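You operate a simulated robot arm through the tools that you are given. There is no shell and no other tool. Be economical: measure what you need, move in short steps, check, and stop when the job is done.

Carry out the task below with a simulated two-armed robot. There is one attempt and no reset: what you move stays moved.

TASK
Press the blackout button two times. Press the check button three times. Stack the adapter labelled "flat>twist" from the middle shelf of the parts rack on top of the adapter labelled "square>round". Put the tin labelled "fuses" from the middle shelf of the parts rack in the inside of the grey order tray. Put one of the bulb boxes from the top of the cables lid on the top of the clamps lid. Put the yellow cube light on the black lens. Put the white uplight labelled "E" from the top of the lights lid on the bottom shelf of the rigging bench and the white uplight that says "B" on the top of the clamps lid. Pull the wide drawer open. The order is free. Set down upright: bulb box, yellow cube light, white uplight.

Only the result counts: the job must be done as asked and must still hold three seconds after the hand-in. Knocking over, shifting, dropping, spilling or breaking anything else fails it. A push-on lid holds only when it is set on centred and level and pressed home; a screw cap is set on level and turned clockwise until tight.

THE ROBOT
Two 7-joint arms with two-finger parallel grippers on one trunk, on a base that drives. Base frame: it is fixed to the floor where the robot stands at the start and does not move with it; the origin is under the middle of the robot, x ahead of it, y to its left, z up. Readings come in cm, degrees, newtons and seconds.
The left shoulder is at the start at [7, 13.4, 122.6], the right one opposite. With the tool pointing down near the work surface each hand reaches from about 10 to 52 cm from the robot's upright axis, wherever it stands, measured 20 degrees to its own side. Places, roughly: adapter [75, 775, 100]; black lens (8x8x3 cm) [-740, 640, 60]; blackout button [50, 10, 100]; bottom shelf of the rigging bench [-750, 70, 30]; bulb box [-750, 675, 75]; check button [60, 250, 90]; grey tin, red tin, teal tin [75, 825, 100]; inside of the grey order tray [70, 630, 90]; top of the clamps lid [-750, 620, 60]; white uplight [-750, 525, 75]; wide drawer [-580, -150, 70]; yellow cube light [-750, 625, 75]. Payload 1.57 kg a hand.
The tool frame of a hand sits at the grasp point between the pads (the TCP): z along the fingers, y along the line on which they close. The tips reach 3 cm beyond it. The gripper opens to 8 cm. The fingers are 1.7 cm wide and 1.2 cm thick; the gripper's body (4 by 8.2 cm) begins 8 cm behind the TCP.
Orientation is told as [roll, pitch, yaw] about the base's x, y, z axes, in that order, counted from this pose: with the fingers straight down and closing along the base's y, the tool's x points along the base's -x, its y along +y and its z along -z.

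THE INTERFACE
- The arms move only by the tool step_arm. It takes "left_moves", "right_moves" or both (then of equal length, played together; a hand with none holds still); each is a list of rows, each an object (a shift or turn left out is 0, a gripper value left out holds the last) with "dp": the shift along the base's x, y, z in cm, a list of three; "delta_rot": the turn, a rotation vector about the base's x, y, z in degrees, a list of three; "hand": the closure, from 0 (fully open) to 1 (shut). In form: [{"dp": [x, y, z], "delta_rot": [rx, ry, rz], "hand": hand}, ...]. A call has 1 to 8 rows; each row is the pose to reach, as a shift and turn from the pose commanded when the call began. A row lasts 0.2 s, in which the tool goes at most 5 cm and 8.6 degrees; a call with a longer step from one row to the next is refused whole, and so is a gripper value outside its range. Where a pose cannot be reached the arm comes as near as it can. A force on the tool above 40 N (or 10 N above the force at the start of the call, whichever is more), or a blocked arm, ends the call early, and 0.2 s more pass. Each finger travels about 15.3 cm/s and halts on what it meets, pressing with about 36 N; the grip force reading is that of the motor and also rises with nothing between the fingers. The clock runs only during rows and for 0.2 s after the last one: add rows that repeat a pose to give the fingers time. It gives the time, the measured TCP pose, the force on the tool (base axes), the opening and the grip force at its end, in the units of the frame above (readings bear some noise), with the torque about the TCP (base axes, N m) and any sound that the robot's microphone picked up.
- Cameras (640 x 400 px; columns grow to the right, rows downward): "scene" is now at [13.25, 2.85, 145.23]; the picture's right is [0.31, -0.95, 0.00], its down [-0.55, -0.18, -0.82] and it looks along [0.77, 0.26, -0.58] (base axes); focal length 265 px, centre (320, 200). "left" rides on the left gripper at [7.2, 0.7, -12.2] in its tool frame; the picture's right is [-0.09, 1.00, 0.00], its down [-0.84, -0.08, -0.54] and it looks along [-0.54, -0.05, 0.84] (tool axes); focal length 238 px, centre (320, 200). "right" rides on the right gripper at [7.2, -0.7, -12.2] in its tool frame; the picture's right is [0.09, 1.00, 0.00], its down [-0.84, 0.08, -0.54] and it looks along [-0.54, 0.05, 0.84] (tool axes); focal length 238 px, centre (320, 200). There is no depth. A picture from a camera that has moved, and an enlarged one, comes with that camera's place and axes in the base frame and with its lens.
- capture(camera): a new picture of that camera. The clock stands still meanwhile.
- lift_body(by): slides the trunk up (or, below 0, down) by that many cm; the arms and the scene camera ride with it, the base frame stays. It gives what a move gives, with no picture.
- roll_base(legs): drives the robot by 1 to 6 legs, each [ahead, left, turn to the left] in cm, cm and degrees, along the robot's own axes; the way and the turn of a leg run together, so that a leg with both is an arc; at most 150 cm and 180 degrees a leg. The arms and the cameras ride along, it lands a little off, and it stops where it bumps. It gives what a move gives.
- turn_head(pan, tilt): turns the head with the scene camera to pan (to the left, within 86 degrees either way) and tilt (down, from -29 to 69), counted from straight ahead of the robot. It gives what a move gives.
- enlarge(camera, box): a new picture of the part [left, top, right, bottom] of that camera's present view, enlarged. The clock stands still meanwhile.
- sign_off(): hands the job in; it is judged then, once.

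Go step by step. Nothing tells you exact positions but the pictures and the camera data: compare them with the known pose of the tool, close in by small moves and look again before you grip or let go. The budget is 217 turns and 208 pictures, counting those below and the enlarged ones. Unless the task says otherwise, let go and move clear before handing in.

The tools are called after "Emit:" by a JSON object that holds its "op" and its "data". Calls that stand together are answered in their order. step_arm: Moves the arms, as the interface text tells. Its arguments: {"type":"object","properties":{"left_moves":{"type":"array"},"right_moves":{"type":"array"}},"required":[]} The other tools are called the same way: lift_body (by) slides the trunk up or down; roll_base (legs) drives the base; turn_head (pan, tilt) turns the head that bears the scene camera; capture (camera) takes a picture; enlarge (camera, box) takes an enlarged picture of a part of a camera's view; sign_off () hands the job in.

At the start:

```text
clock: 0.0
left_ee_pos: [43.7, 31.69, 122.12]
left_ee_rot: [0.0, 0.0, 0.1]
left_wrist_force: [0.7, -1.0, 0.0]
left_wrist_torque: [-0.01, 0.02, 0.01]
left_width: 8.0
left_gripper_force: 0.0
right_ee_pos: [38.06, -8.23, 127.45]
right_ee_rot: [0.0, 0.0, 0.1]
right_wrist_force: [-0.5, 0.3, 0.5]
right_wrist_torque: [-0.03, 0.01, 0.02]
right_width: 8.02
right_gripper_force: 0.1
trunk travel left (down, up): [-80.0, 14.0]
robot x, y, heading: [0.08, -0.0, 0.0]
head pan, tilt: [18.3, 35.4]
```

scene: 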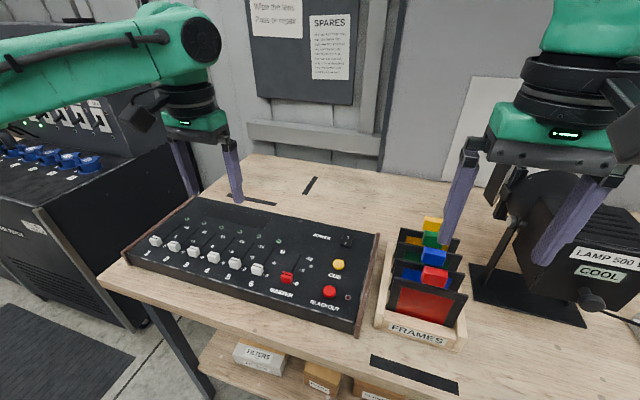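
right: 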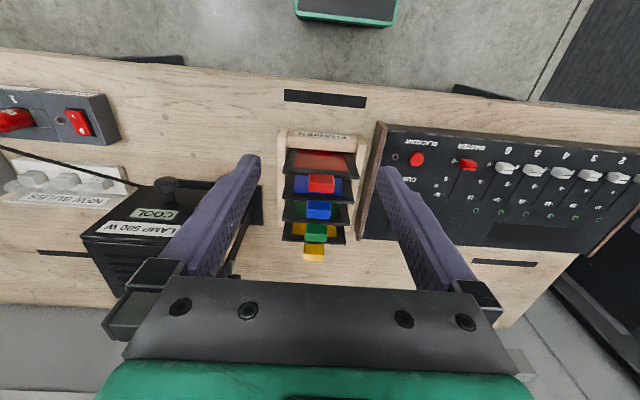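
left: 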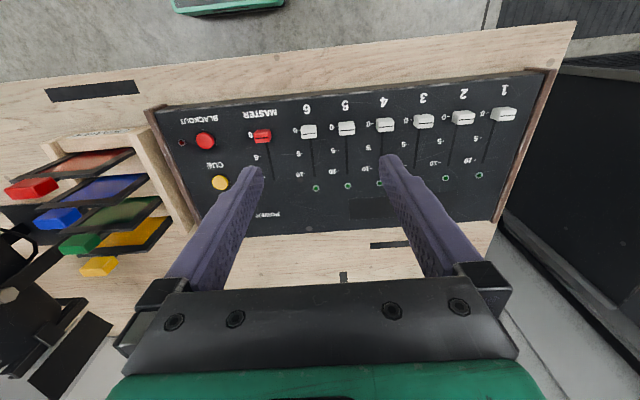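

The blackout button works out at about [47.7, 12.3, 95.5] from the scene and left views. I'll close the left hand and bring it over the button.

Emit:
{"op": "step_arm", "data": {"left_moves": [{"dp": [1, -4, -2], "hand": 1}, {"dp": [2, -8, -4], "hand": 1}, {"dp": [3, -12, -6], "hand": 1}, {"dp": [4, -16, -8], "hand": 1}, {"dp": [4, -19.4, -11], "hand": 1}, {"dp": [4, -19.4, -15], "hand": 1}, {"dp": [4, -19.4, -17], "hand": 1}]}}

Emit:
{"op": "capture", "data": {"camera": "left"}}

Emit:
{"op": "capture", "data": {"camera": "scene"}}

```text
clock: 1.6
left_ee_pos: [47.76, 12.18, 104.95]
left_ee_rot: [0.0, 0.0, 0.0]
left_wrist_force: [0.0, 0.0, -0.6]
left_wrist_torque: [-0.01, -0.01, 0.01]
left_width: 0.0
left_gripper_force: 21.3
right_ee_pos: [38.21, -8.17, 127.46]
right_ee_rot: [0.0, -0.1, 0.0]
right_wrist_force: [-0.3, -0.4, 0.0]
right_wrist_torque: [0.0, 0.01, 0.0]
right_width: 7.97
right_gripper_force: 0.1
trunk travel left (down, up): [-80.0, 14.0]
robot x, y, heading: [0.27, -0.06, -0.2]
head pan, tilt: [18.3, 35.4]
```

```text
204 pictures are left
camera left: at [40.62, 12.91, 117.26], right [0.09, 1.0, 0.0], down [0.84, -0.08, 0.54], along [0.54, -0.05, -0.84], focal length 238 px, centre (320, 200)
```

left: 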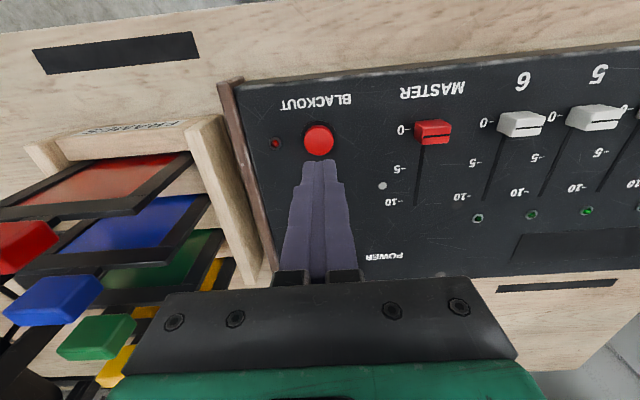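

```text
203 pictures are left
camera scene: at [13.27, 2.85, 145.23], right [0.31, -0.95, 0.0], down [-0.55, -0.18, -0.82], along [0.77, 0.26, -0.58], focal length 265 px, centre (320, 200)
```

scene: 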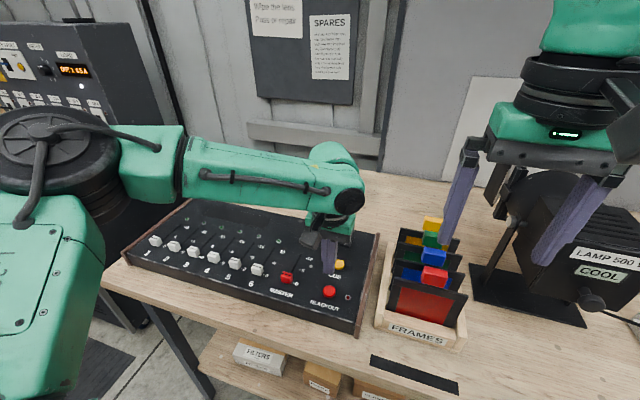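

The button is almost right under the tips, at about x 48.3. I'll go down in small steps and press until it is felt.

Emit:
{"op": "step_arm", "data": {"left_moves": [{"dp": [0.5, 0, -3]}, {"dp": [0.5, 0, -5.5]}, {"dp": [0.5, 0, -6.5]}, {"dp": [0.5, 0, -7]}, {"dp": [0.5, 0, -7.5]}, {"dp": [0.5, 0, -8]}, {"dp": [0.5, 0, -8.4]}]}}

Emit:
{"op": "capture", "data": {"camera": "left"}}

```text
clock: 3.1
left_ee_pos: [47.92, 12.39, 98.16]
left_ee_rot: [-0.7, -1.8, 0.0]
left_wrist_force: [-1.9, -6.3, 16.9]
left_wrist_torque: [-0.17, 0.16, 0.07]
left_width: 0.02
left_gripper_force: 21.7
left hand out of reach, approached as far as the arm can: row 4, 5, 6, 7
right_ee_pos: [37.58, -8.2, 127.54]
right_ee_rot: [0.1, -0.3, -0.1]
right_wrist_force: [-0.1, 0.2, 0.2]
right_wrist_torque: [-0.02, -0.01, -0.02]
right_width: 7.98
right_gripper_force: 0.0
trunk travel left (down, up): [-80.0, 14.0]
robot x, y, heading: [-0.28, 0.22, 0.2]
head pan, tilt: [18.3, 35.4]
heard: click
stopped in row 7 (left hand): the force on the tool passed its limit (the readings are from after the stop); the commanded pose is now the measured one
```

```text
202 pictures are left
camera left: at [40.52, 13.25, 110.2], right [0.09, 1.0, -0.01], down [0.82, -0.07, 0.57], along [0.56, -0.06, -0.82], focal length 238 px, centre (320, 200)
```

left: 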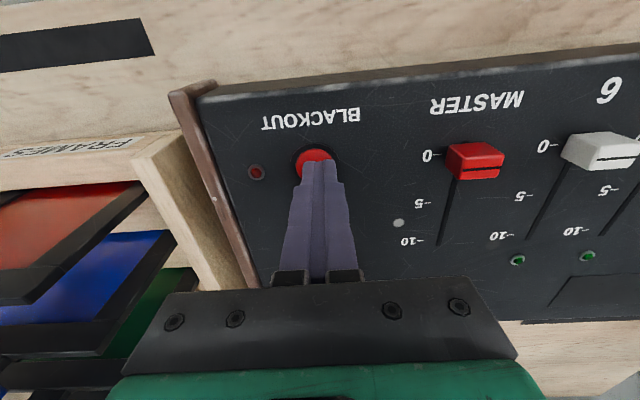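

A click was heard, so that is one press. I'll rise and check for a release before pressing again.

Emit:
{"op": "step_arm", "data": {"left_moves": [{"dp": [0, 0, 1]}, {"dp": [0, 0, 3]}, {"dp": [0, 0, 3]}]}}

Emit:
{"op": "capture", "data": {"camera": "left"}}

```text
clock: 3.9
left_ee_pos: [48.18, 12.59, 100.81]
left_ee_rot: [-0.2, -1.1, -0.1]
left_wrist_force: [-0.7, -0.2, -0.5]
left_wrist_torque: [0.0, -0.01, -0.02]
left_width: 0.0
left_gripper_force: 22.0
right_ee_pos: [38.06, -8.41, 127.41]
right_ee_rot: [0.1, 0.0, -0.1]
right_wrist_force: [0.5, -0.3, 0.8]
right_wrist_torque: [-0.02, 0.01, -0.01]
right_width: 8.01
right_gripper_force: 0.1
trunk travel left (down, up): [-80.0, 14.0]
robot x, y, heading: [0.04, -0.16, -0.1]
head pan, tilt: [18.3, 35.4]
```

```text
201 pictures are left
camera left: at [40.88, 13.3, 112.92], right [0.09, 1.0, 0.0], down [0.83, -0.07, 0.56], along [0.55, -0.05, -0.83], focal length 238 px, centre (320, 200)
```

left: 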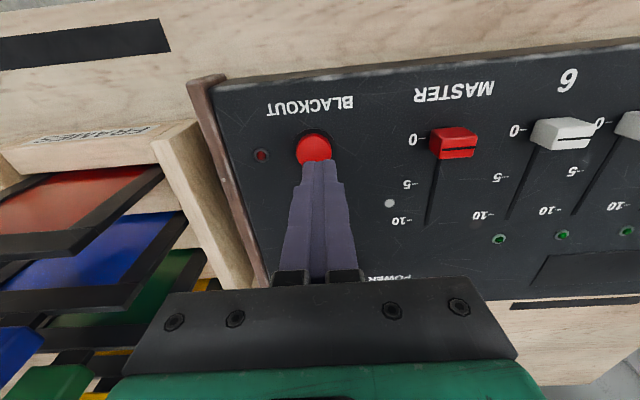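

The button is back up. I'll press it a second time, with a small correction.

Emit:
{"op": "step_arm", "data": {"left_moves": [{"dp": [0.1, -0.3, -1]}, {"dp": [0.1, -0.3, -2]}, {"dp": [0.1, -0.3, -2.5]}, {"dp": [0.1, -0.3, -3]}, {"dp": [0.1, -0.3, -3.5]}, {"dp": [0.1, -0.3, -4]}]}}

```text
clock: 5.2
left_ee_pos: [48.22, 12.21, 98.12]
left_ee_rot: [-0.8, -2.7, -0.1]
left_wrist_force: [-2.2, -4.1, 17.0]
left_wrist_torque: [-0.12, 0.16, 0.1]
left_width: 0.0
left_gripper_force: 21.3
left hand out of reach, approached as far as the arm can: row 5, 6
right_ee_pos: [37.56, -8.27, 127.53]
right_ee_rot: [0.1, -0.3, -0.1]
right_wrist_force: [-0.1, 0.8, 0.5]
right_wrist_torque: [-0.04, -0.06, 0.0]
right_width: 7.98
right_gripper_force: 0.2
trunk travel left (down, up): [-80.0, 14.0]
robot x, y, heading: [0.3, -0.06, 0.1]
head pan, tilt: [18.3, 35.4]
heard: click
stopped in row 6 (left hand): the force on the tool passed its limit (the readings are from after the stop); the commanded pose is now the measured one
```

Second click heard, so the blackout button is done. I'll raise and pull back the left hand, then look to the left before driving.

Emit:
{"op": "step_arm", "data": {"left_moves": [{"dp": [0, 0, 4]}, {"dp": [-1, 2, 8.5]}, {"dp": [-4, 4, 12]}, {"dp": [-8, 6, 15]}, {"dp": [-12, 8, 18]}, {"dp": [-16, 10, 20]}, {"dp": [-18, 10, 22]}]}}

Emit:
{"op": "turn_head", "data": {"pan": 80, "tilt": 25}}

Emit:
{"op": "capture", "data": {"camera": "scene"}}

Emit:
{"op": "turn_head", "data": {"pan": 45, "tilt": 25}}

Emit:
{"op": "capture", "data": {"camera": "scene"}}

```text
refused: row 2 steps farther than a row can; nothing moved
```

```text
clock: 6.5
left_ee_pos: [48.3, 12.15, 98.06]
left_ee_rot: [-0.6, -2.3, -0.1]
left_wrist_force: [-2.7, -2.3, 25.0]
left_wrist_torque: [-0.02, 0.22, 0.0]
left_width: 0.0
left_gripper_force: 21.2
right_ee_pos: [37.56, -8.33, 127.56]
right_ee_rot: [0.1, -0.2, 0.0]
right_wrist_force: [0.4, -0.2, 0.7]
right_wrist_torque: [0.04, -0.03, 0.0]
right_width: 7.98
right_gripper_force: 0.1
trunk travel left (down, up): [-80.0, 14.0]
robot x, y, heading: [-0.28, 0.26, -0.1]
head pan, tilt: [80.0, 25.0]
```

```text
200 pictures are left
camera scene: at [6.02, 8.94, 146.91], right [0.98, -0.17, 0.0], down [-0.07, -0.41, -0.91], along [0.16, 0.89, -0.42], focal length 265 px, centre (320, 200)
```

scene: 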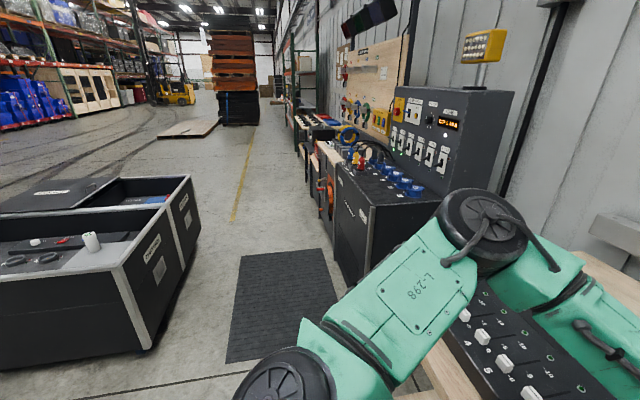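

```text
clock: 7.5
left_ee_pos: [48.22, 12.27, 97.98]
left_ee_rot: [-0.5, -2.4, 0.0]
left_wrist_force: [0.5, -2.4, 27.6]
left_wrist_torque: [0.02, 0.17, 0.02]
left_width: 0.0
left_gripper_force: 21.3
right_ee_pos: [37.6, -8.34, 127.52]
right_ee_rot: [0.2, -0.1, 0.0]
right_wrist_force: [-0.5, -0.4, -0.3]
right_wrist_torque: [-0.01, -0.05, -0.02]
right_width: 8.0
right_gripper_force: 0.0
trunk travel left (down, up): [-80.0, 14.0]
robot x, y, heading: [0.11, -0.02, 0.1]
head pan, tilt: [45.0, 25.0]
```

```text
199 pictures are left
camera scene: at [10.92, 6.38, 146.93], right [0.71, -0.71, 0.0], down [-0.3, -0.3, -0.91], along [0.64, 0.64, -0.42], focal length 265 px, centre (320, 200)
```

scene: 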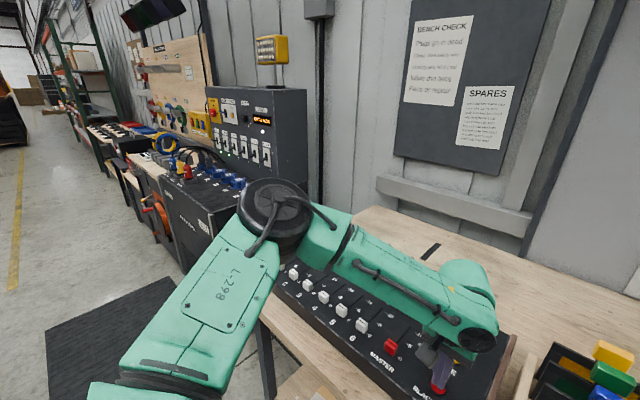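

The corridor at x≈0 looks open along +y, with the station cabinets starting around x 50. I'll raise and retract the left hand, then drive left towards the check button.

Emit:
{"op": "step_arm", "data": {"left_moves": [{"dp": [0, 0, 4]}, {"dp": [-1, 1.5, 8]}, {"dp": [-3, 3, 12]}, {"dp": [-6, 5, 15]}, {"dp": [-10, 6, 17]}, {"dp": [-14, 7, 19]}, {"dp": [-18, 8, 21]}]}}

Emit:
{"op": "roll_base", "data": {"legs": [[0, 120, 0], [0, 115, 0]]}}

Emit:
{"op": "turn_head", "data": {"pan": 10, "tilt": 30}}

Emit:
{"op": "capture", "data": {"camera": "scene"}}

```text
clock: 9.1
left_ee_pos: [30.27, 20.53, 118.84]
left_ee_rot: [-0.7, -2.1, 0.1]
left_wrist_force: [-1.0, 0.1, 1.0]
left_wrist_torque: [-0.06, 0.01, 0.0]
left_width: 0.0
left_gripper_force: 21.5
right_ee_pos: [37.87, -7.97, 127.51]
right_ee_rot: [0.0, 0.0, 0.0]
right_wrist_force: [-0.3, -0.3, 0.1]
right_wrist_torque: [-0.01, 0.0, -0.01]
right_width: 8.0
right_gripper_force: 0.0
trunk travel left (down, up): [-80.0, 14.0]
robot x, y, heading: [-0.03, 0.29, 0.0]
head pan, tilt: [45.0, 25.0]
```

```text
clock: 20.6
left_ee_pos: [30.55, 253.72, 118.83]
left_ee_rot: [-0.5, -2.1, 0.1]
left_wrist_force: [-0.4, -0.1, 1.0]
left_wrist_torque: [-0.01, 0.02, -0.02]
left_width: 0.02
left_gripper_force: 21.3
right_ee_pos: [38.24, 225.1, 127.37]
right_ee_rot: [0.1, 0.0, 0.1]
right_wrist_force: [-0.2, -0.3, 0.7]
right_wrist_torque: [-0.01, 0.0, -0.01]
right_width: 8.01
right_gripper_force: 0.0
trunk travel left (down, up): [-80.0, 14.0]
robot x, y, heading: [0.14, 233.29, -0.2]
head pan, tilt: [45.0, 25.0]
```

```text
clock: 21.6
left_ee_pos: [30.52, 253.73, 118.83]
left_ee_rot: [-0.6, -2.1, 0.1]
left_wrist_force: [0.4, -0.3, -0.3]
left_wrist_torque: [-0.01, -0.01, -0.02]
left_width: 0.02
left_gripper_force: 21.0
right_ee_pos: [38.17, 225.29, 127.31]
right_ee_rot: [0.1, 0.0, 0.1]
right_wrist_force: [0.2, 0.3, -0.1]
right_wrist_torque: [-0.01, 0.01, 0.0]
right_width: 7.99
right_gripper_force: 0.0
trunk travel left (down, up): [-80.0, 14.0]
robot x, y, heading: [0.27, 232.86, 0.2]
head pan, tilt: [10.0, 30.0]
```

```text
198 pictures are left
camera scene: at [13.88, 234.96, 146.07], right [0.18, -0.98, 0.0], down [-0.49, -0.09, -0.87], along [0.85, 0.15, -0.5], focal length 265 px, centre (320, 200)
```

scene: 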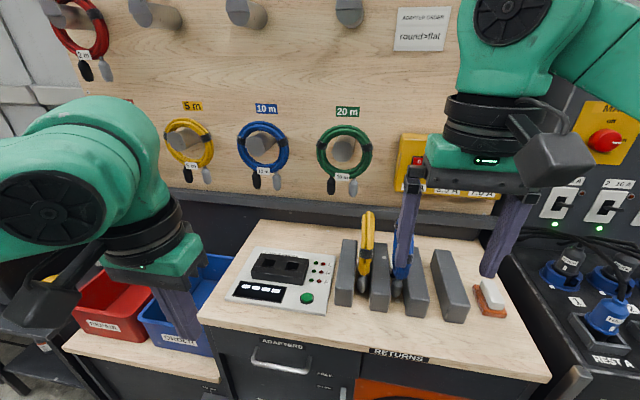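

I see a tester panel with a green button, likely the check button. I'll enlarge it to read the label.

Emit:
{"op": "enlarge", "data": {"camera": "scene", "box": [220, 240, 350, 320]}}

Emit:
{"op": "capture", "data": {"camera": "left"}}

Emit:
{"op": "capture", "data": {"camera": "right"}}

```text
4.92 times, centred on (285, 280) of scene
camera zoom: at [13.88, 234.96, 146.07], right [0.18, -0.98, 0.0], down [-0.49, -0.09, -0.87], along [0.85, 0.15, -0.5], focal length 1304 px, centre (492, -194)
```

zoom: 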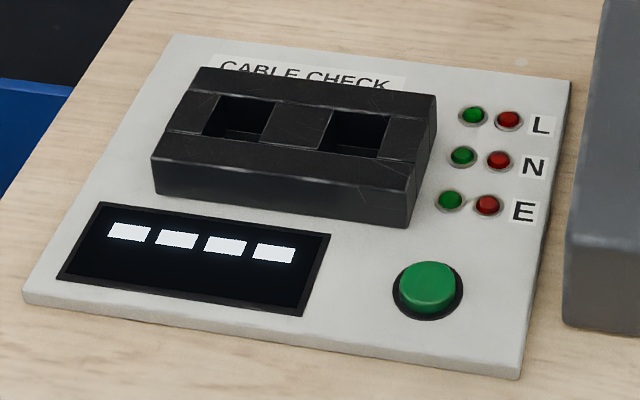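

```text
196 pictures are left
camera left: at [23.03, 254.59, 130.7], right [0.09, 1.0, -0.01], down [0.82, -0.07, 0.57], along [0.57, -0.06, -0.82], focal length 238 px, centre (320, 200)
```

left: 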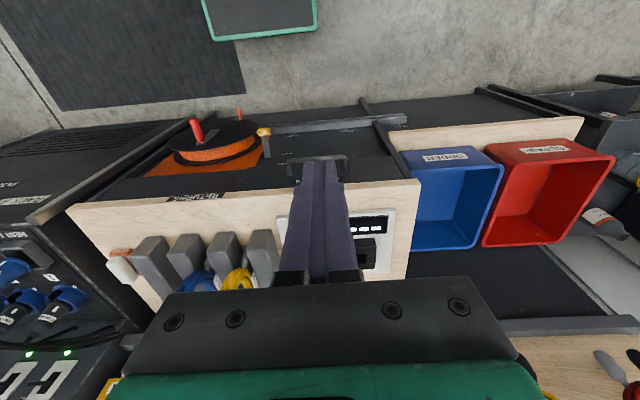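

```text
195 pictures are left
camera right: at [31.0, 224.47, 139.52], right [-0.09, 1.0, 0.0], down [0.84, 0.08, 0.54], along [0.54, 0.05, -0.84], focal length 238 px, centre (320, 200)
```

right: 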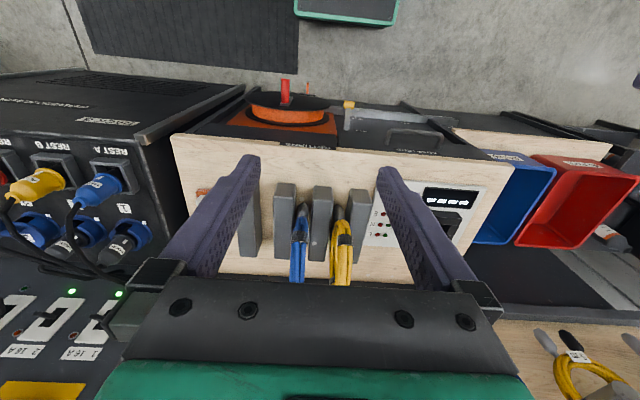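

The check button is the green one, at about [61.7, 247, 86.5], with the bench top at z≈84. The cable reel in front of the bench is at y≈217, so I'll stand further left and use the right hand.

Emit:
{"op": "roll_base", "data": {"legs": [[0, 29, 0], [16, 0, 0]]}}

Emit:
{"op": "turn_head", "data": {"pan": -20, "tilt": 45}}

Emit:
{"op": "capture", "data": {"camera": "scene"}}

Emit:
{"op": "capture", "data": {"camera": "right"}}

```text
clock: 24.6
left_ee_pos: [46.17, 282.94, 118.82]
left_ee_rot: [-0.7, -2.3, 0.1]
left_wrist_force: [-0.5, 0.2, 0.1]
left_wrist_torque: [-0.01, -0.01, 0.02]
left_width: 0.0
left_gripper_force: 21.5
right_ee_pos: [53.76, 254.29, 127.5]
right_ee_rot: [0.0, -0.1, 0.1]
right_wrist_force: [-0.1, -0.2, 0.5]
right_wrist_torque: [0.02, -0.02, -0.01]
right_width: 7.97
right_gripper_force: 0.0
trunk travel left (down, up): [-80.0, 14.0]
robot x, y, heading: [16.01, 262.82, 0.3]
head pan, tilt: [10.0, 30.0]
```

```text
clock: 25.6
left_ee_pos: [46.42, 282.95, 118.68]
left_ee_rot: [-0.6, -2.1, 0.1]
left_wrist_force: [0.5, 0.3, -0.5]
left_wrist_torque: [0.0, 0.01, 0.01]
left_width: 0.02
left_gripper_force: 21.7
right_ee_pos: [54.04, 254.37, 127.37]
right_ee_rot: [0.0, -0.1, 0.2]
right_wrist_force: [0.5, -0.4, 0.2]
right_wrist_torque: [0.0, -0.02, 0.03]
right_width: 8.01
right_gripper_force: 0.0
trunk travel left (down, up): [-80.0, 14.0]
robot x, y, heading: [16.07, 262.57, -0.1]
head pan, tilt: [-20.0, 45.0]
```

```text
194 pictures are left
camera scene: at [28.59, 259.78, 143.8], right [-0.34, -0.94, 0.0], down [-0.67, 0.24, -0.71], along [0.66, -0.24, -0.71], focal length 265 px, centre (320, 200)
```

scene: 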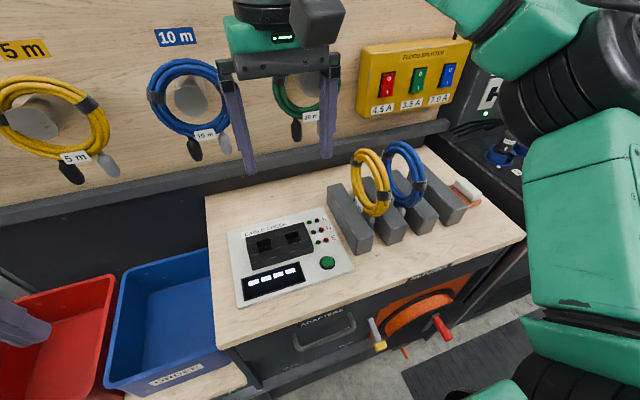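

```text
193 pictures are left
camera right: at [46.94, 253.62, 139.51], right [-0.09, 1.0, 0.0], down [0.84, 0.08, 0.54], along [0.54, 0.05, -0.84], focal length 238 px, centre (320, 200)
```

right: 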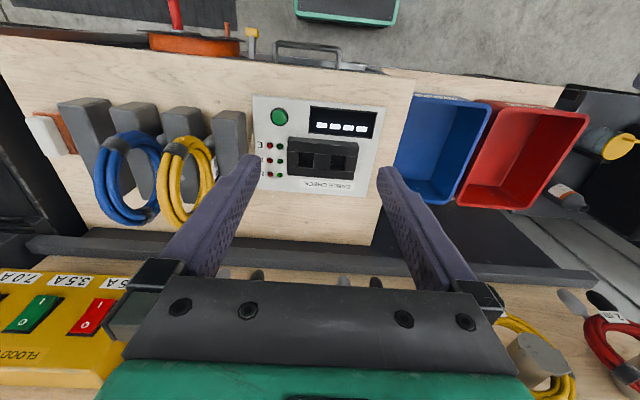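

The button works out at about [60.1, 246.2, 87.5]. I'll bring the closed right hand above it.

Emit:
{"op": "step_arm", "data": {"right_moves": [{"dp": [1, -2, -4], "hand": 1}, {"dp": [2, -4, -8], "hand": 1}, {"dp": [3, -6, -12], "hand": 1}, {"dp": [4, -8.2, -16], "hand": 1}, {"dp": [5, -8.2, -20.5], "hand": 1}, {"dp": [6, -8.2, -25], "hand": 1}, {"dp": [6, -8.2, -29.5], "hand": 1}, {"dp": [6, -8.2, -32], "hand": 1}]}}

Emit:
{"op": "capture", "data": {"camera": "right"}}

Emit:
{"op": "capture", "data": {"camera": "scene"}}

```text
clock: 27.4
left_ee_pos: [46.54, 282.95, 118.78]
left_ee_rot: [-0.6, -2.0, 0.1]
left_wrist_force: [-0.8, 0.2, -0.3]
left_wrist_torque: [0.01, 0.0, -0.01]
left_width: 0.01
left_gripper_force: 20.9
right_ee_pos: [60.11, 246.1, 95.41]
right_ee_rot: [0.0, 0.0, 0.1]
right_wrist_force: [-0.4, 0.1, 0.2]
right_wrist_torque: [0.01, -0.02, 0.03]
right_width: 0.01
right_gripper_force: 21.0
trunk travel left (down, up): [-80.0, 14.0]
robot x, y, heading: [16.04, 262.49, 0.0]
head pan, tilt: [-20.0, 45.0]
```

```text
192 pictures are left
camera right: at [52.85, 245.33, 107.54], right [-0.09, 1.0, 0.0], down [0.84, 0.08, 0.54], along [0.54, 0.05, -0.84], focal length 238 px, centre (320, 200)
```

right: 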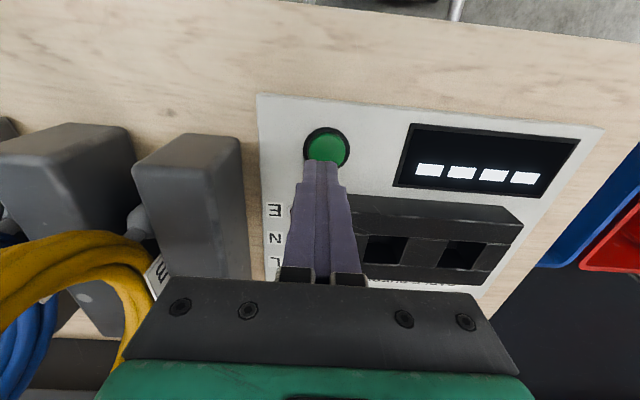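

```text
191 pictures are left
camera scene: at [28.57, 259.76, 143.81], right [-0.34, -0.94, 0.0], down [-0.67, 0.24, -0.71], along [0.66, -0.24, -0.71], focal length 265 px, centre (320, 200)
```

scene: 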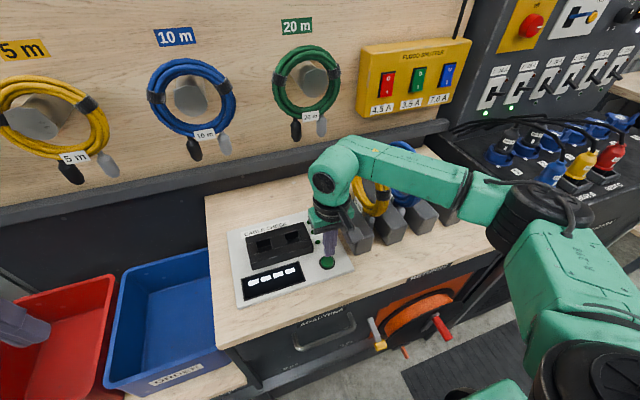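

The tips are right over the button. First press now.

Emit:
{"op": "step_arm", "data": {"right_moves": [{"dp": [0.3, 0.3, -3]}, {"dp": [0.3, 0.3, -4.5]}, {"dp": [0.3, 0.3, -5.2]}, {"dp": [0.3, 0.3, -5.7]}, {"dp": [0.3, 0.3, -6.2]}, {"dp": [0.3, 0.3, -6.7]}, {"dp": [0.3, 0.3, -7.2]}]}}

```text
clock: 28.1
left_ee_pos: [45.71, 282.89, 119.11]
left_ee_rot: [-0.7, -2.6, 0.0]
left_wrist_force: [-0.6, -0.8, 0.5]
left_wrist_torque: [0.05, 0.01, -0.04]
left_width: 0.0
left_gripper_force: 21.5
right_ee_pos: [60.71, 246.44, 92.29]
right_ee_rot: [0.8, -2.2, -0.2]
right_wrist_force: [-9.8, -2.0, 27.3]
right_wrist_torque: [-0.02, 0.54, -0.02]
right_width: 0.0
right_gripper_force: 21.2
trunk travel left (down, up): [-80.0, 14.0]
robot x, y, heading: [15.65, 262.47, -0.2]
head pan, tilt: [-20.0, 45.0]
heard: click
stopped in row 3 (right hand): the force on the tool passed its limit (the readings are from after the stop); the commanded pose is now the measured one
```

One click. Raise clear, then the second press.

Emit:
{"op": "step_arm", "data": {"right_moves": [{"dp": [-0.2, 0, 1]}, {"dp": [-0.2, 0, 2.5]}, {"dp": [-0.2, 0, 2.5]}]}}

Emit:
{"op": "step_arm", "data": {"right_moves": [{"dp": [0, 0, -0.8]}, {"dp": [0, 0, -1.4]}, {"dp": [0, 0, -2]}, {"dp": [0, 0, -2.5]}, {"dp": [0, 0, -3]}, {"dp": [0, 0, -3.5]}]}}

```text
clock: 28.9
left_ee_pos: [46.39, 282.97, 118.74]
left_ee_rot: [-0.7, -2.2, 0.1]
left_wrist_force: [0.0, 0.7, 0.0]
left_wrist_torque: [0.0, -0.02, 0.0]
left_width: 0.0
left_gripper_force: 21.0
right_ee_pos: [60.89, 246.32, 94.03]
right_ee_rot: [0.5, -1.5, -0.1]
right_wrist_force: [-0.1, 0.1, 0.1]
right_wrist_torque: [0.0, -0.04, 0.0]
right_width: 0.0
right_gripper_force: 21.5
trunk travel left (down, up): [-80.0, 14.0]
robot x, y, heading: [16.15, 262.64, -0.2]
head pan, tilt: [-20.0, 45.0]
```

```text
clock: 29.9
left_ee_pos: [45.92, 282.76, 119.07]
left_ee_rot: [-0.7, -2.5, 0.0]
left_wrist_force: [-0.5, 1.2, 0.4]
left_wrist_torque: [0.0, 0.02, 0.01]
left_width: 0.0
left_gripper_force: 20.8
right_ee_pos: [60.97, 246.47, 92.48]
right_ee_rot: [0.8, -2.5, -0.4]
right_wrist_force: [-3.6, -3.6, 17.9]
right_wrist_torque: [-0.08, 0.29, 0.01]
right_width: 0.0
right_gripper_force: 21.5
trunk travel left (down, up): [-80.0, 14.0]
robot x, y, heading: [15.93, 262.82, 0.0]
head pan, tilt: [-20.0, 45.0]
heard: click
stopped in row 5 (right hand): the force on the tool passed its limit (the readings are from after the stop); the commanded pose is now the measured one
```

Second click. I'll rise and press a third time.

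Emit:
{"op": "step_arm", "data": {"right_moves": [{"dp": [-0.2, 0, 1]}, {"dp": [-0.2, 0, 2.5]}, {"dp": [-0.2, 0, 2.5]}]}}

Emit:
{"op": "step_arm", "data": {"right_moves": [{"dp": [-0.2, 0, -0.8]}, {"dp": [-0.2, 0, -1.4]}, {"dp": [-0.2, 0, -2]}, {"dp": [-0.2, 0, -2.5]}, {"dp": [-0.2, 0, -3]}, {"dp": [-0.2, 0, -3.5]}]}}

```text
clock: 30.7
left_ee_pos: [46.54, 282.79, 118.73]
left_ee_rot: [-0.7, -2.1, 0.0]
left_wrist_force: [0.9, -0.2, 0.6]
left_wrist_torque: [-0.02, -0.01, -0.03]
left_width: 0.0
left_gripper_force: 21.6
right_ee_pos: [61.12, 246.42, 94.46]
right_ee_rot: [0.7, -2.0, -0.3]
right_wrist_force: [0.6, 0.0, -0.5]
right_wrist_torque: [-0.03, -0.03, -0.01]
right_width: 0.0
right_gripper_force: 20.9
trunk travel left (down, up): [-80.0, 14.0]
robot x, y, heading: [16.09, 262.41, 0.4]
head pan, tilt: [-20.0, 45.0]
```

```text
clock: 31.9
left_ee_pos: [45.94, 282.84, 118.93]
left_ee_rot: [-0.7, -2.4, 0.0]
left_wrist_force: [0.2, -0.2, -0.2]
left_wrist_torque: [-0.05, 0.0, 0.02]
left_width: 0.0
left_gripper_force: 21.3
right_ee_pos: [60.82, 246.34, 92.35]
right_ee_rot: [1.0, -3.0, -0.5]
right_wrist_force: [-1.8, -2.5, 17.3]
right_wrist_torque: [-0.02, 0.13, -0.1]
right_width: 0.0
right_gripper_force: 21.5
trunk travel left (down, up): [-80.0, 14.0]
robot x, y, heading: [16.3, 262.33, -0.0]
head pan, tilt: [-20.0, 45.0]
heard: click
stopped in row 6 (right hand): the force on the tool passed its limit (the readings are from after the stop); the commanded pose is now the measured one
```

Three clicks done. I'll lift the right hand clear, back out of the bench and look down the corridor.

Emit:
{"op": "step_arm", "data": {"right_moves": [{"dp": [0, 0, 4]}, {"dp": [0, 0, 8.8]}, {"dp": [0, 0, 13.5]}, {"dp": [-2, 0, 18]}, {"dp": [-6, 0, 21]}, {"dp": [-10, 0, 23]}, {"dp": [-14, 0, 25]}, {"dp": [-18, 0, 26]}]}}

Emit:
{"op": "roll_base", "data": {"legs": [[-20, 0, 0], [0, 60, 0]]}}

Emit:
{"op": "turn_head", "data": {"pan": 75, "tilt": 15}}

Emit:
{"op": "capture", "data": {"camera": "scene"}}

```text
clock: 33.8
left_ee_pos: [46.37, 282.71, 118.81]
left_ee_rot: [-0.6, -2.2, 0.0]
left_wrist_force: [0.4, 0.3, 0.3]
left_wrist_torque: [0.0, 0.01, 0.04]
left_width: 0.0
left_gripper_force: 21.7
right_ee_pos: [42.82, 246.35, 118.05]
right_ee_rot: [0.9, -2.6, -0.5]
right_wrist_force: [-0.8, 0.3, 1.5]
right_wrist_torque: [-0.01, -0.01, 0.02]
right_width: 0.0
right_gripper_force: 21.2
trunk travel left (down, up): [-80.0, 14.0]
robot x, y, heading: [16.32, 262.36, -0.0]
head pan, tilt: [-20.0, 45.0]
```

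```text
clock: 38.4
left_ee_pos: [26.08, 343.03, 118.85]
left_ee_rot: [-0.6, -2.1, 0.4]
left_wrist_force: [0.2, -0.8, 0.0]
left_wrist_torque: [0.02, -0.03, 0.01]
left_width: 0.01
left_gripper_force: 21.3
right_ee_pos: [22.98, 306.57, 117.98]
right_ee_rot: [1.0, -2.5, -0.1]
right_wrist_force: [0.3, -0.5, 0.1]
right_wrist_torque: [0.03, 0.02, 0.0]
right_width: 0.0
right_gripper_force: 21.4
trunk travel left (down, up): [-80.0, 14.0]
robot x, y, heading: [-4.22, 322.4, 0.7]
head pan, tilt: [-20.0, 45.0]
```

```text
clock: 40.1
left_ee_pos: [25.99, 343.1, 118.73]
left_ee_rot: [-0.6, -2.1, 0.3]
left_wrist_force: [0.9, -0.3, -0.3]
left_wrist_torque: [-0.01, 0.01, -0.03]
left_width: 0.01
left_gripper_force: 20.9
right_ee_pos: [22.97, 306.61, 117.96]
right_ee_rot: [0.9, -2.6, -0.1]
right_wrist_force: [0.3, -0.3, 0.6]
right_wrist_torque: [0.03, -0.01, -0.01]
right_width: 0.01
right_gripper_force: 21.2
trunk travel left (down, up): [-80.0, 14.0]
robot x, y, heading: [-4.76, 322.53, 0.1]
head pan, tilt: [75.0, 15.0]
```

```text
190 pictures are left
camera scene: at [2.96, 331.66, 148.49], right [0.97, -0.25, 0.0], down [-0.07, -0.25, -0.97], along [0.25, 0.93, -0.26], focal length 265 px, centre (320, 200)
```

scene: 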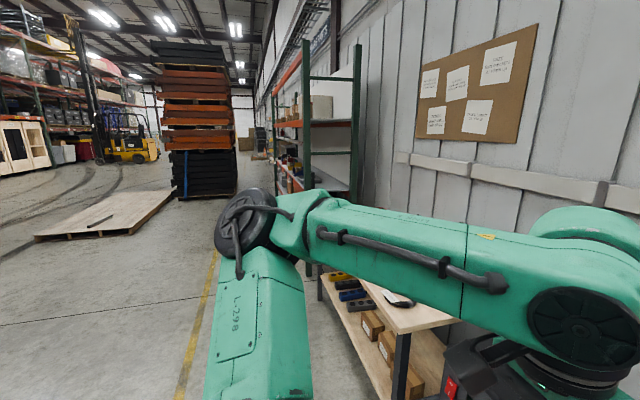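

The corridor ahead is clear. I'll drive on to y≈625 and look at the order tray station.

Emit:
{"op": "roll_base", "data": {"legs": [[0, 150, 0], [0, 150, 0]]}}

Emit:
{"op": "turn_head", "data": {"pan": 10, "tilt": 30}}

Emit:
{"op": "capture", "data": {"camera": "scene"}}

Emit:
{"op": "turn_head", "data": {"pan": 60, "tilt": 20}}

Emit:
{"op": "capture", "data": {"camera": "scene"}}

```text
clock: 54.5
left_ee_pos: [26.36, 642.32, 118.83]
left_ee_rot: [-0.6, -2.1, -0.3]
left_wrist_force: [0.2, 0.2, 0.2]
left_wrist_torque: [0.02, -0.02, -0.02]
left_width: 0.01
left_gripper_force: 21.0
right_ee_pos: [22.85, 605.72, 117.93]
right_ee_rot: [0.8, -2.5, -0.6]
right_wrist_force: [-0.4, -0.2, -0.1]
right_wrist_torque: [-0.01, -0.02, 0.0]
right_width: 0.02
right_gripper_force: 20.9
trunk travel left (down, up): [-80.0, 14.0]
robot x, y, heading: [-4.36, 621.79, -0.4]
head pan, tilt: [75.0, 15.0]
```

```text
clock: 55.9
left_ee_pos: [26.43, 642.27, 118.74]
left_ee_rot: [-0.5, -2.1, -0.2]
left_wrist_force: [-0.2, 0.3, -0.8]
left_wrist_torque: [-0.01, 0.0, -0.01]
left_width: 0.0
left_gripper_force: 21.3
right_ee_pos: [22.86, 605.86, 117.92]
right_ee_rot: [0.9, -2.5, -0.6]
right_wrist_force: [0.0, 0.6, 0.3]
right_wrist_torque: [-0.02, 0.01, 0.01]
right_width: 0.0
right_gripper_force: 20.9
trunk travel left (down, up): [-80.0, 14.0]
robot x, y, heading: [-4.55, 622.19, -0.2]
head pan, tilt: [10.0, 30.0]
```

```text
189 pictures are left
camera scene: at [9.54, 623.6, 146.07], right [0.17, -0.99, 0.0], down [-0.49, -0.09, -0.87], along [0.85, 0.15, -0.5], focal length 265 px, centre (320, 200)
```

scene: 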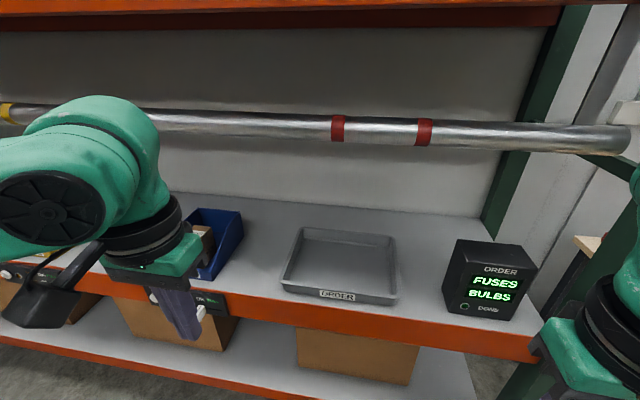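

```text
clock: 57.0
left_ee_pos: [26.4, 642.25, 118.72]
left_ee_rot: [-0.6, -2.2, -0.2]
left_wrist_force: [0.3, 0.3, 0.2]
left_wrist_torque: [0.02, 0.03, 0.04]
left_width: 0.01
left_gripper_force: 21.5
right_ee_pos: [22.89, 605.77, 117.84]
right_ee_rot: [0.9, -2.5, -0.6]
right_wrist_force: [-0.8, -0.5, -0.5]
right_wrist_torque: [0.02, 0.0, 0.0]
right_width: 0.0
right_gripper_force: 21.5
trunk travel left (down, up): [-80.0, 14.0]
robot x, y, heading: [-4.1, 621.95, -0.3]
head pan, tilt: [60.0, 20.0]
```

```text
188 pictures are left
camera scene: at [5.32, 630.08, 147.67], right [0.86, -0.5, 0.0], down [-0.17, -0.3, -0.94], along [0.47, 0.81, -0.34], focal length 265 px, centre (320, 200)
```

scene: 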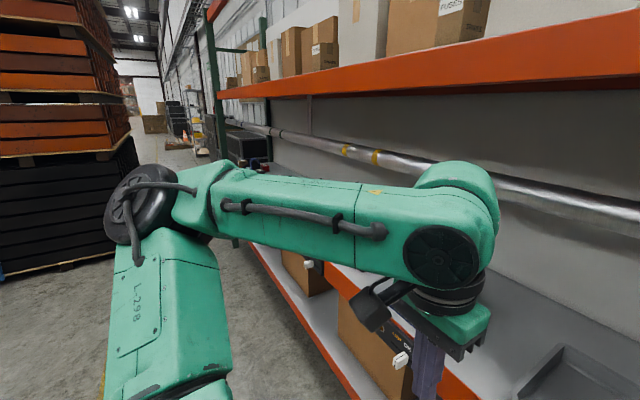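

The grey order tray is on the shelf at about [68, 628, 90]. The corridor goes on clear, so I'll drive to the parts rack.

Emit:
{"op": "roll_base", "data": {"legs": [[0, 150, 0]]}}

Emit:
{"op": "turn_head", "data": {"pan": 15, "tilt": 28}}

Emit:
{"op": "capture", "data": {"camera": "scene"}}

Emit:
{"op": "turn_head", "data": {"pan": 60, "tilt": 30}}

Emit:
{"op": "capture", "data": {"camera": "scene"}}

```text
clock: 64.5
left_ee_pos: [26.76, 792.56, 118.74]
left_ee_rot: [-0.5, -2.1, 0.0]
left_wrist_force: [-0.2, -0.3, -1.0]
left_wrist_torque: [-0.01, -0.01, 0.02]
left_width: 0.01
left_gripper_force: 21.1
right_ee_pos: [23.3, 756.04, 117.9]
right_ee_rot: [0.8, -2.5, -0.5]
right_wrist_force: [-1.1, 0.3, -0.6]
right_wrist_torque: [0.01, -0.03, -0.01]
right_width: 0.0
right_gripper_force: 21.2
trunk travel left (down, up): [-80.0, 14.0]
robot x, y, heading: [-4.26, 772.19, 0.1]
head pan, tilt: [60.0, 20.0]
```

```text
clock: 65.6
left_ee_pos: [26.63, 792.53, 118.63]
left_ee_rot: [-0.6, -2.0, -0.1]
left_wrist_force: [-0.3, 0.3, 0.4]
left_wrist_torque: [0.01, -0.03, 0.01]
left_width: 0.02
left_gripper_force: 21.1
right_ee_pos: [23.27, 756.2, 117.88]
right_ee_rot: [0.9, -2.5, -0.4]
right_wrist_force: [-0.1, 0.4, -0.2]
right_wrist_torque: [0.02, 0.01, 0.0]
right_width: 0.0
right_gripper_force: 21.4
trunk travel left (down, up): [-80.0, 14.0]
robot x, y, heading: [-3.85, 772.52, -0.2]
head pan, tilt: [15.0, 28.0]
```

```text
187 pictures are left
camera scene: at [9.88, 774.66, 146.39], right [0.26, -0.97, 0.0], down [-0.45, -0.12, -0.88], along [0.85, 0.23, -0.47], focal length 265 px, centre (320, 200)
```

scene: 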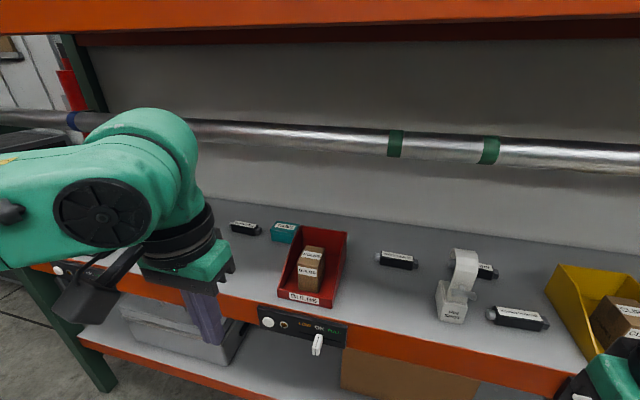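

```text
clock: 66.7
left_ee_pos: [26.8, 792.56, 118.7]
left_ee_rot: [-0.6, -2.0, -0.2]
left_wrist_force: [0.3, -0.6, -0.9]
left_wrist_torque: [0.0, -0.03, -0.01]
left_width: 0.0
left_gripper_force: 21.2
right_ee_pos: [23.43, 756.09, 117.96]
right_ee_rot: [0.9, -2.5, -0.5]
right_wrist_force: [0.8, -0.4, -0.4]
right_wrist_torque: [-0.02, 0.0, -0.03]
right_width: 0.0
right_gripper_force: 21.4
trunk travel left (down, up): [-80.0, 14.0]
robot x, y, heading: [-3.82, 772.02, -0.1]
head pan, tilt: [60.0, 30.0]
```

```text
186 pictures are left
camera scene: at [5.62, 780.14, 146.07], right [0.86, -0.5, 0.0], down [-0.25, -0.43, -0.87], along [0.44, 0.75, -0.5], focal length 265 px, centre (320, 200)
```

scene: 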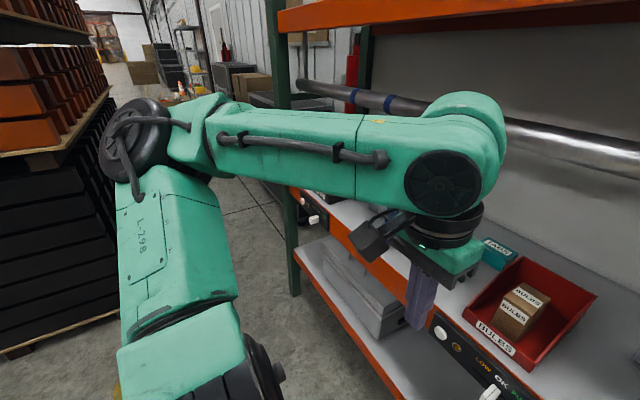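

Adapters (black with labels) and tins lie on the middle shelf. I'll look closer at the labels.

Emit:
{"op": "turn_head", "data": {"pan": 5, "tilt": 32}}

Emit:
{"op": "enlarge", "data": {"camera": "scene", "box": [320, 180, 520, 305]}}

Emit:
{"op": "enlarge", "data": {"camera": "scene", "box": [170, 180, 350, 292]}}

```text
clock: 68.0
left_ee_pos: [26.77, 792.55, 118.72]
left_ee_rot: [-0.6, -2.1, -0.1]
left_wrist_force: [0.4, -0.8, -0.2]
left_wrist_torque: [-0.03, 0.0, -0.03]
left_width: 0.01
left_gripper_force: 21.2
right_ee_pos: [23.28, 756.25, 117.98]
right_ee_rot: [1.0, -2.4, -0.4]
right_wrist_force: [-0.1, 0.8, 0.4]
right_wrist_torque: [0.02, 0.01, 0.05]
right_width: 0.0
right_gripper_force: 21.3
trunk travel left (down, up): [-80.0, 14.0]
robot x, y, heading: [-3.73, 772.1, -0.4]
head pan, tilt: [5.0, 32.0]
```

```text
3.20 times, centred on (420, 242) of scene
camera zoom: at [9.99, 773.09, 145.75], right [0.09, -1.0, 0.0], down [-0.53, -0.05, -0.85], along [0.84, 0.07, -0.53], focal length 847 px, centre (0, 64)
```

zoom: 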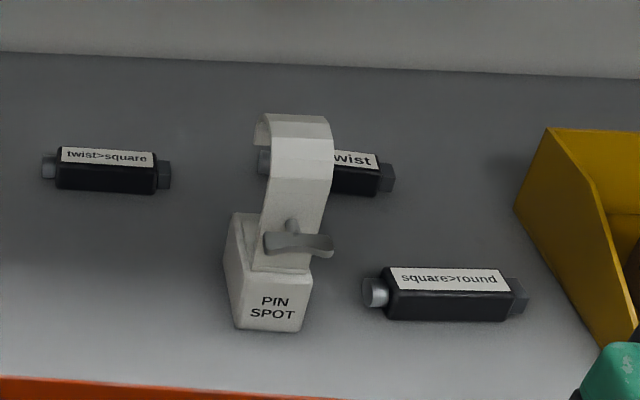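

```text
3.56 times, centred on (260, 236) of scene
camera zoom: at [9.99, 773.09, 145.75], right [0.09, -1.0, 0.0], down [-0.53, -0.05, -0.85], along [0.84, 0.07, -0.53], focal length 941 px, centre (533, 72)
```

zoom: 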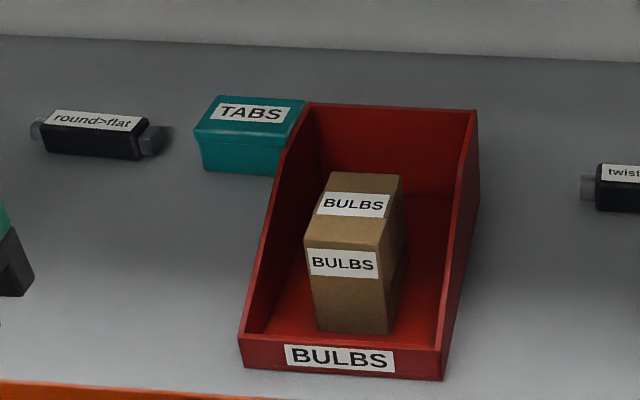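

The adapter half hidden behind the pin spot ends in "twist", and "square>round" lies at the front right. Before going closer I'll look down past the base to see how near I can stand.

Emit:
{"op": "turn_head", "data": {"pan": 0, "tilt": 69}}

Emit:
{"op": "capture", "data": {"camera": "scene"}}

Emit:
{"op": "capture", "data": {"camera": "right"}}

Emit:
{"op": "capture", "data": {"camera": "left"}}

```text
clock: 69.0
left_ee_pos: [26.71, 792.61, 118.66]
left_ee_rot: [-0.7, -2.1, -0.1]
left_wrist_force: [-0.7, 0.4, -0.6]
left_wrist_torque: [0.02, -0.02, -0.03]
left_width: 0.02
left_gripper_force: 20.6
right_ee_pos: [23.19, 756.13, 117.86]
right_ee_rot: [0.9, -2.5, -0.5]
right_wrist_force: [-0.1, -0.2, 0.0]
right_wrist_torque: [0.01, 0.02, 0.0]
right_width: 0.0
right_gripper_force: 21.6
trunk travel left (down, up): [-80.0, 14.0]
robot x, y, heading: [-3.9, 772.42, -0.2]
head pan, tilt: [0.0, 68.8]
```

```text
183 pictures are left
camera scene: at [6.66, 772.31, 140.92], right [0.0, -1.0, 0.0], down [-0.93, 0.0, -0.36], along [0.36, 0.0, -0.93], focal length 265 px, centre (320, 200)
```

scene: 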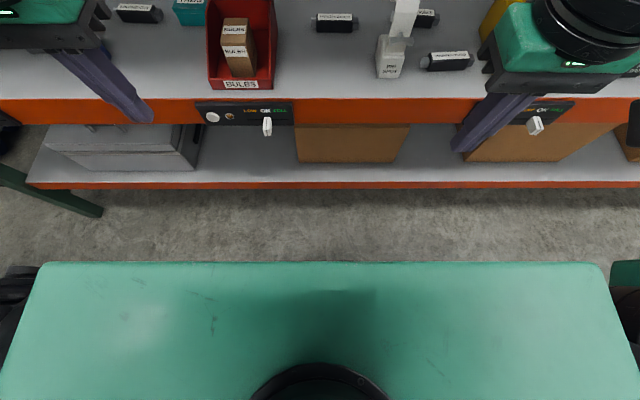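

```text
182 pictures are left
camera right: at [15.58, 755.32, 129.74], right [-0.08, 1.0, 0.01], down [0.81, 0.06, 0.58], along [0.58, 0.06, -0.81], focal length 238 px, centre (320, 200)
```

right: 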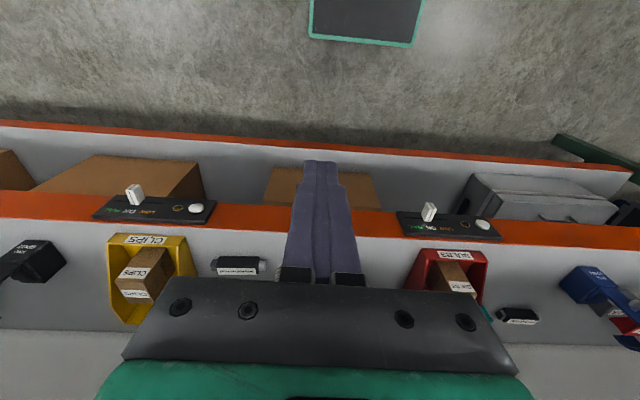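

```text
181 pictures are left
camera left: at [19.21, 793.46, 130.71], right [0.1, 1.0, -0.01], down [0.82, -0.07, 0.57], along [0.57, -0.06, -0.82], focal length 238 px, centre (320, 200)
```

left: 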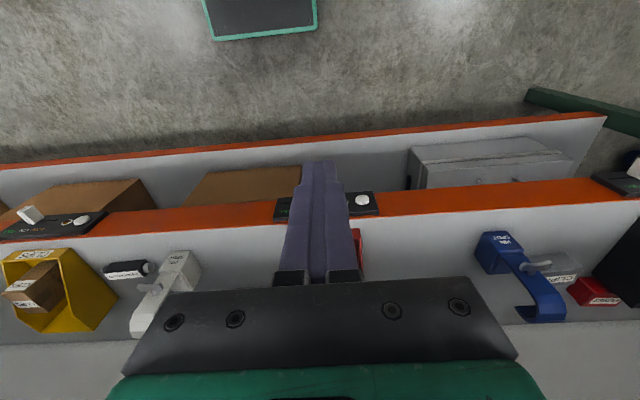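

The base front is about 23 cm ahead of the axis and the rack's front edge is at x≈55, so I can stand at about x=28. "square>round" is at about [65.2, 739.3, 90] and the other adapter at about [80.5, 743, 90]. First I'll test in free air how far the left hand reaches with its fingers turned 90°.

Emit:
{"op": "step_arm", "data": {"left_moves": [{"dp": [2, 0, 0], "delta_rot": [0, 0, 8.5], "hand": 0}, {"dp": [4, 0, -1], "delta_rot": [0, 0, 17], "hand": 0}, {"dp": [6, 0, -2], "delta_rot": [0, 0, 25.5]}, {"dp": [8, 0, -3], "delta_rot": [0, 0, 34]}, {"dp": [10, 0, -4], "delta_rot": [0, 0, 42.5]}, {"dp": [12, 0, -5], "delta_rot": [0, 0, 51]}, {"dp": [13, 0, -5], "delta_rot": [0, 0, 59]}, {"dp": [13, 0, -5], "delta_rot": [0, 0, 67]}]}}

Emit:
{"op": "step_arm", "data": {"left_moves": [{"dp": [2, -2, 0], "delta_rot": [0, 0, 8]}, {"dp": [4, -4, 0], "delta_rot": [0, 0, 16]}, {"dp": [6, -6, 0], "delta_rot": [0, 0, 23]}, {"dp": [8, -6, 0], "delta_rot": [0, 0, 23]}, {"dp": [10, -6, 0], "delta_rot": [0, 0, 23]}]}}

```text
clock: 70.8
left_ee_pos: [39.72, 792.48, 113.81]
left_ee_rot: [-0.6, -2.1, 66.9]
left_wrist_force: [-0.1, -0.1, -0.1]
left_wrist_torque: [-0.01, 0.03, 0.02]
left_width: 8.0
left_gripper_force: 0.0
right_ee_pos: [23.31, 756.15, 117.9]
right_ee_rot: [0.9, -2.5, -0.5]
right_wrist_force: [-0.1, 0.0, 1.3]
right_wrist_torque: [0.02, 0.02, 0.01]
right_width: 0.0
right_gripper_force: 21.2
trunk travel left (down, up): [-80.0, 14.0]
robot x, y, heading: [-3.82, 772.17, -0.2]
head pan, tilt: [0.0, 68.8]
```

```text
clock: 72.0
left_ee_pos: [48.55, 787.46, 113.66]
left_ee_rot: [-0.6, -2.1, 90.0]
left_wrist_force: [0.4, 0.7, 0.1]
left_wrist_torque: [0.0, 0.0, -0.02]
left_width: 7.99
left_gripper_force: 0.0
left hand out of reach, approached as far as the arm can: row 5
right_ee_pos: [23.23, 756.19, 117.94]
right_ee_rot: [0.8, -2.5, -0.4]
right_wrist_force: [0.5, -0.5, -0.2]
right_wrist_torque: [-0.02, -0.03, 0.01]
right_width: 0.02
right_gripper_force: 21.9
trunk travel left (down, up): [-80.0, 14.0]
robot x, y, heading: [-3.89, 772.09, -0.3]
head pan, tilt: [0.0, 68.8]
```

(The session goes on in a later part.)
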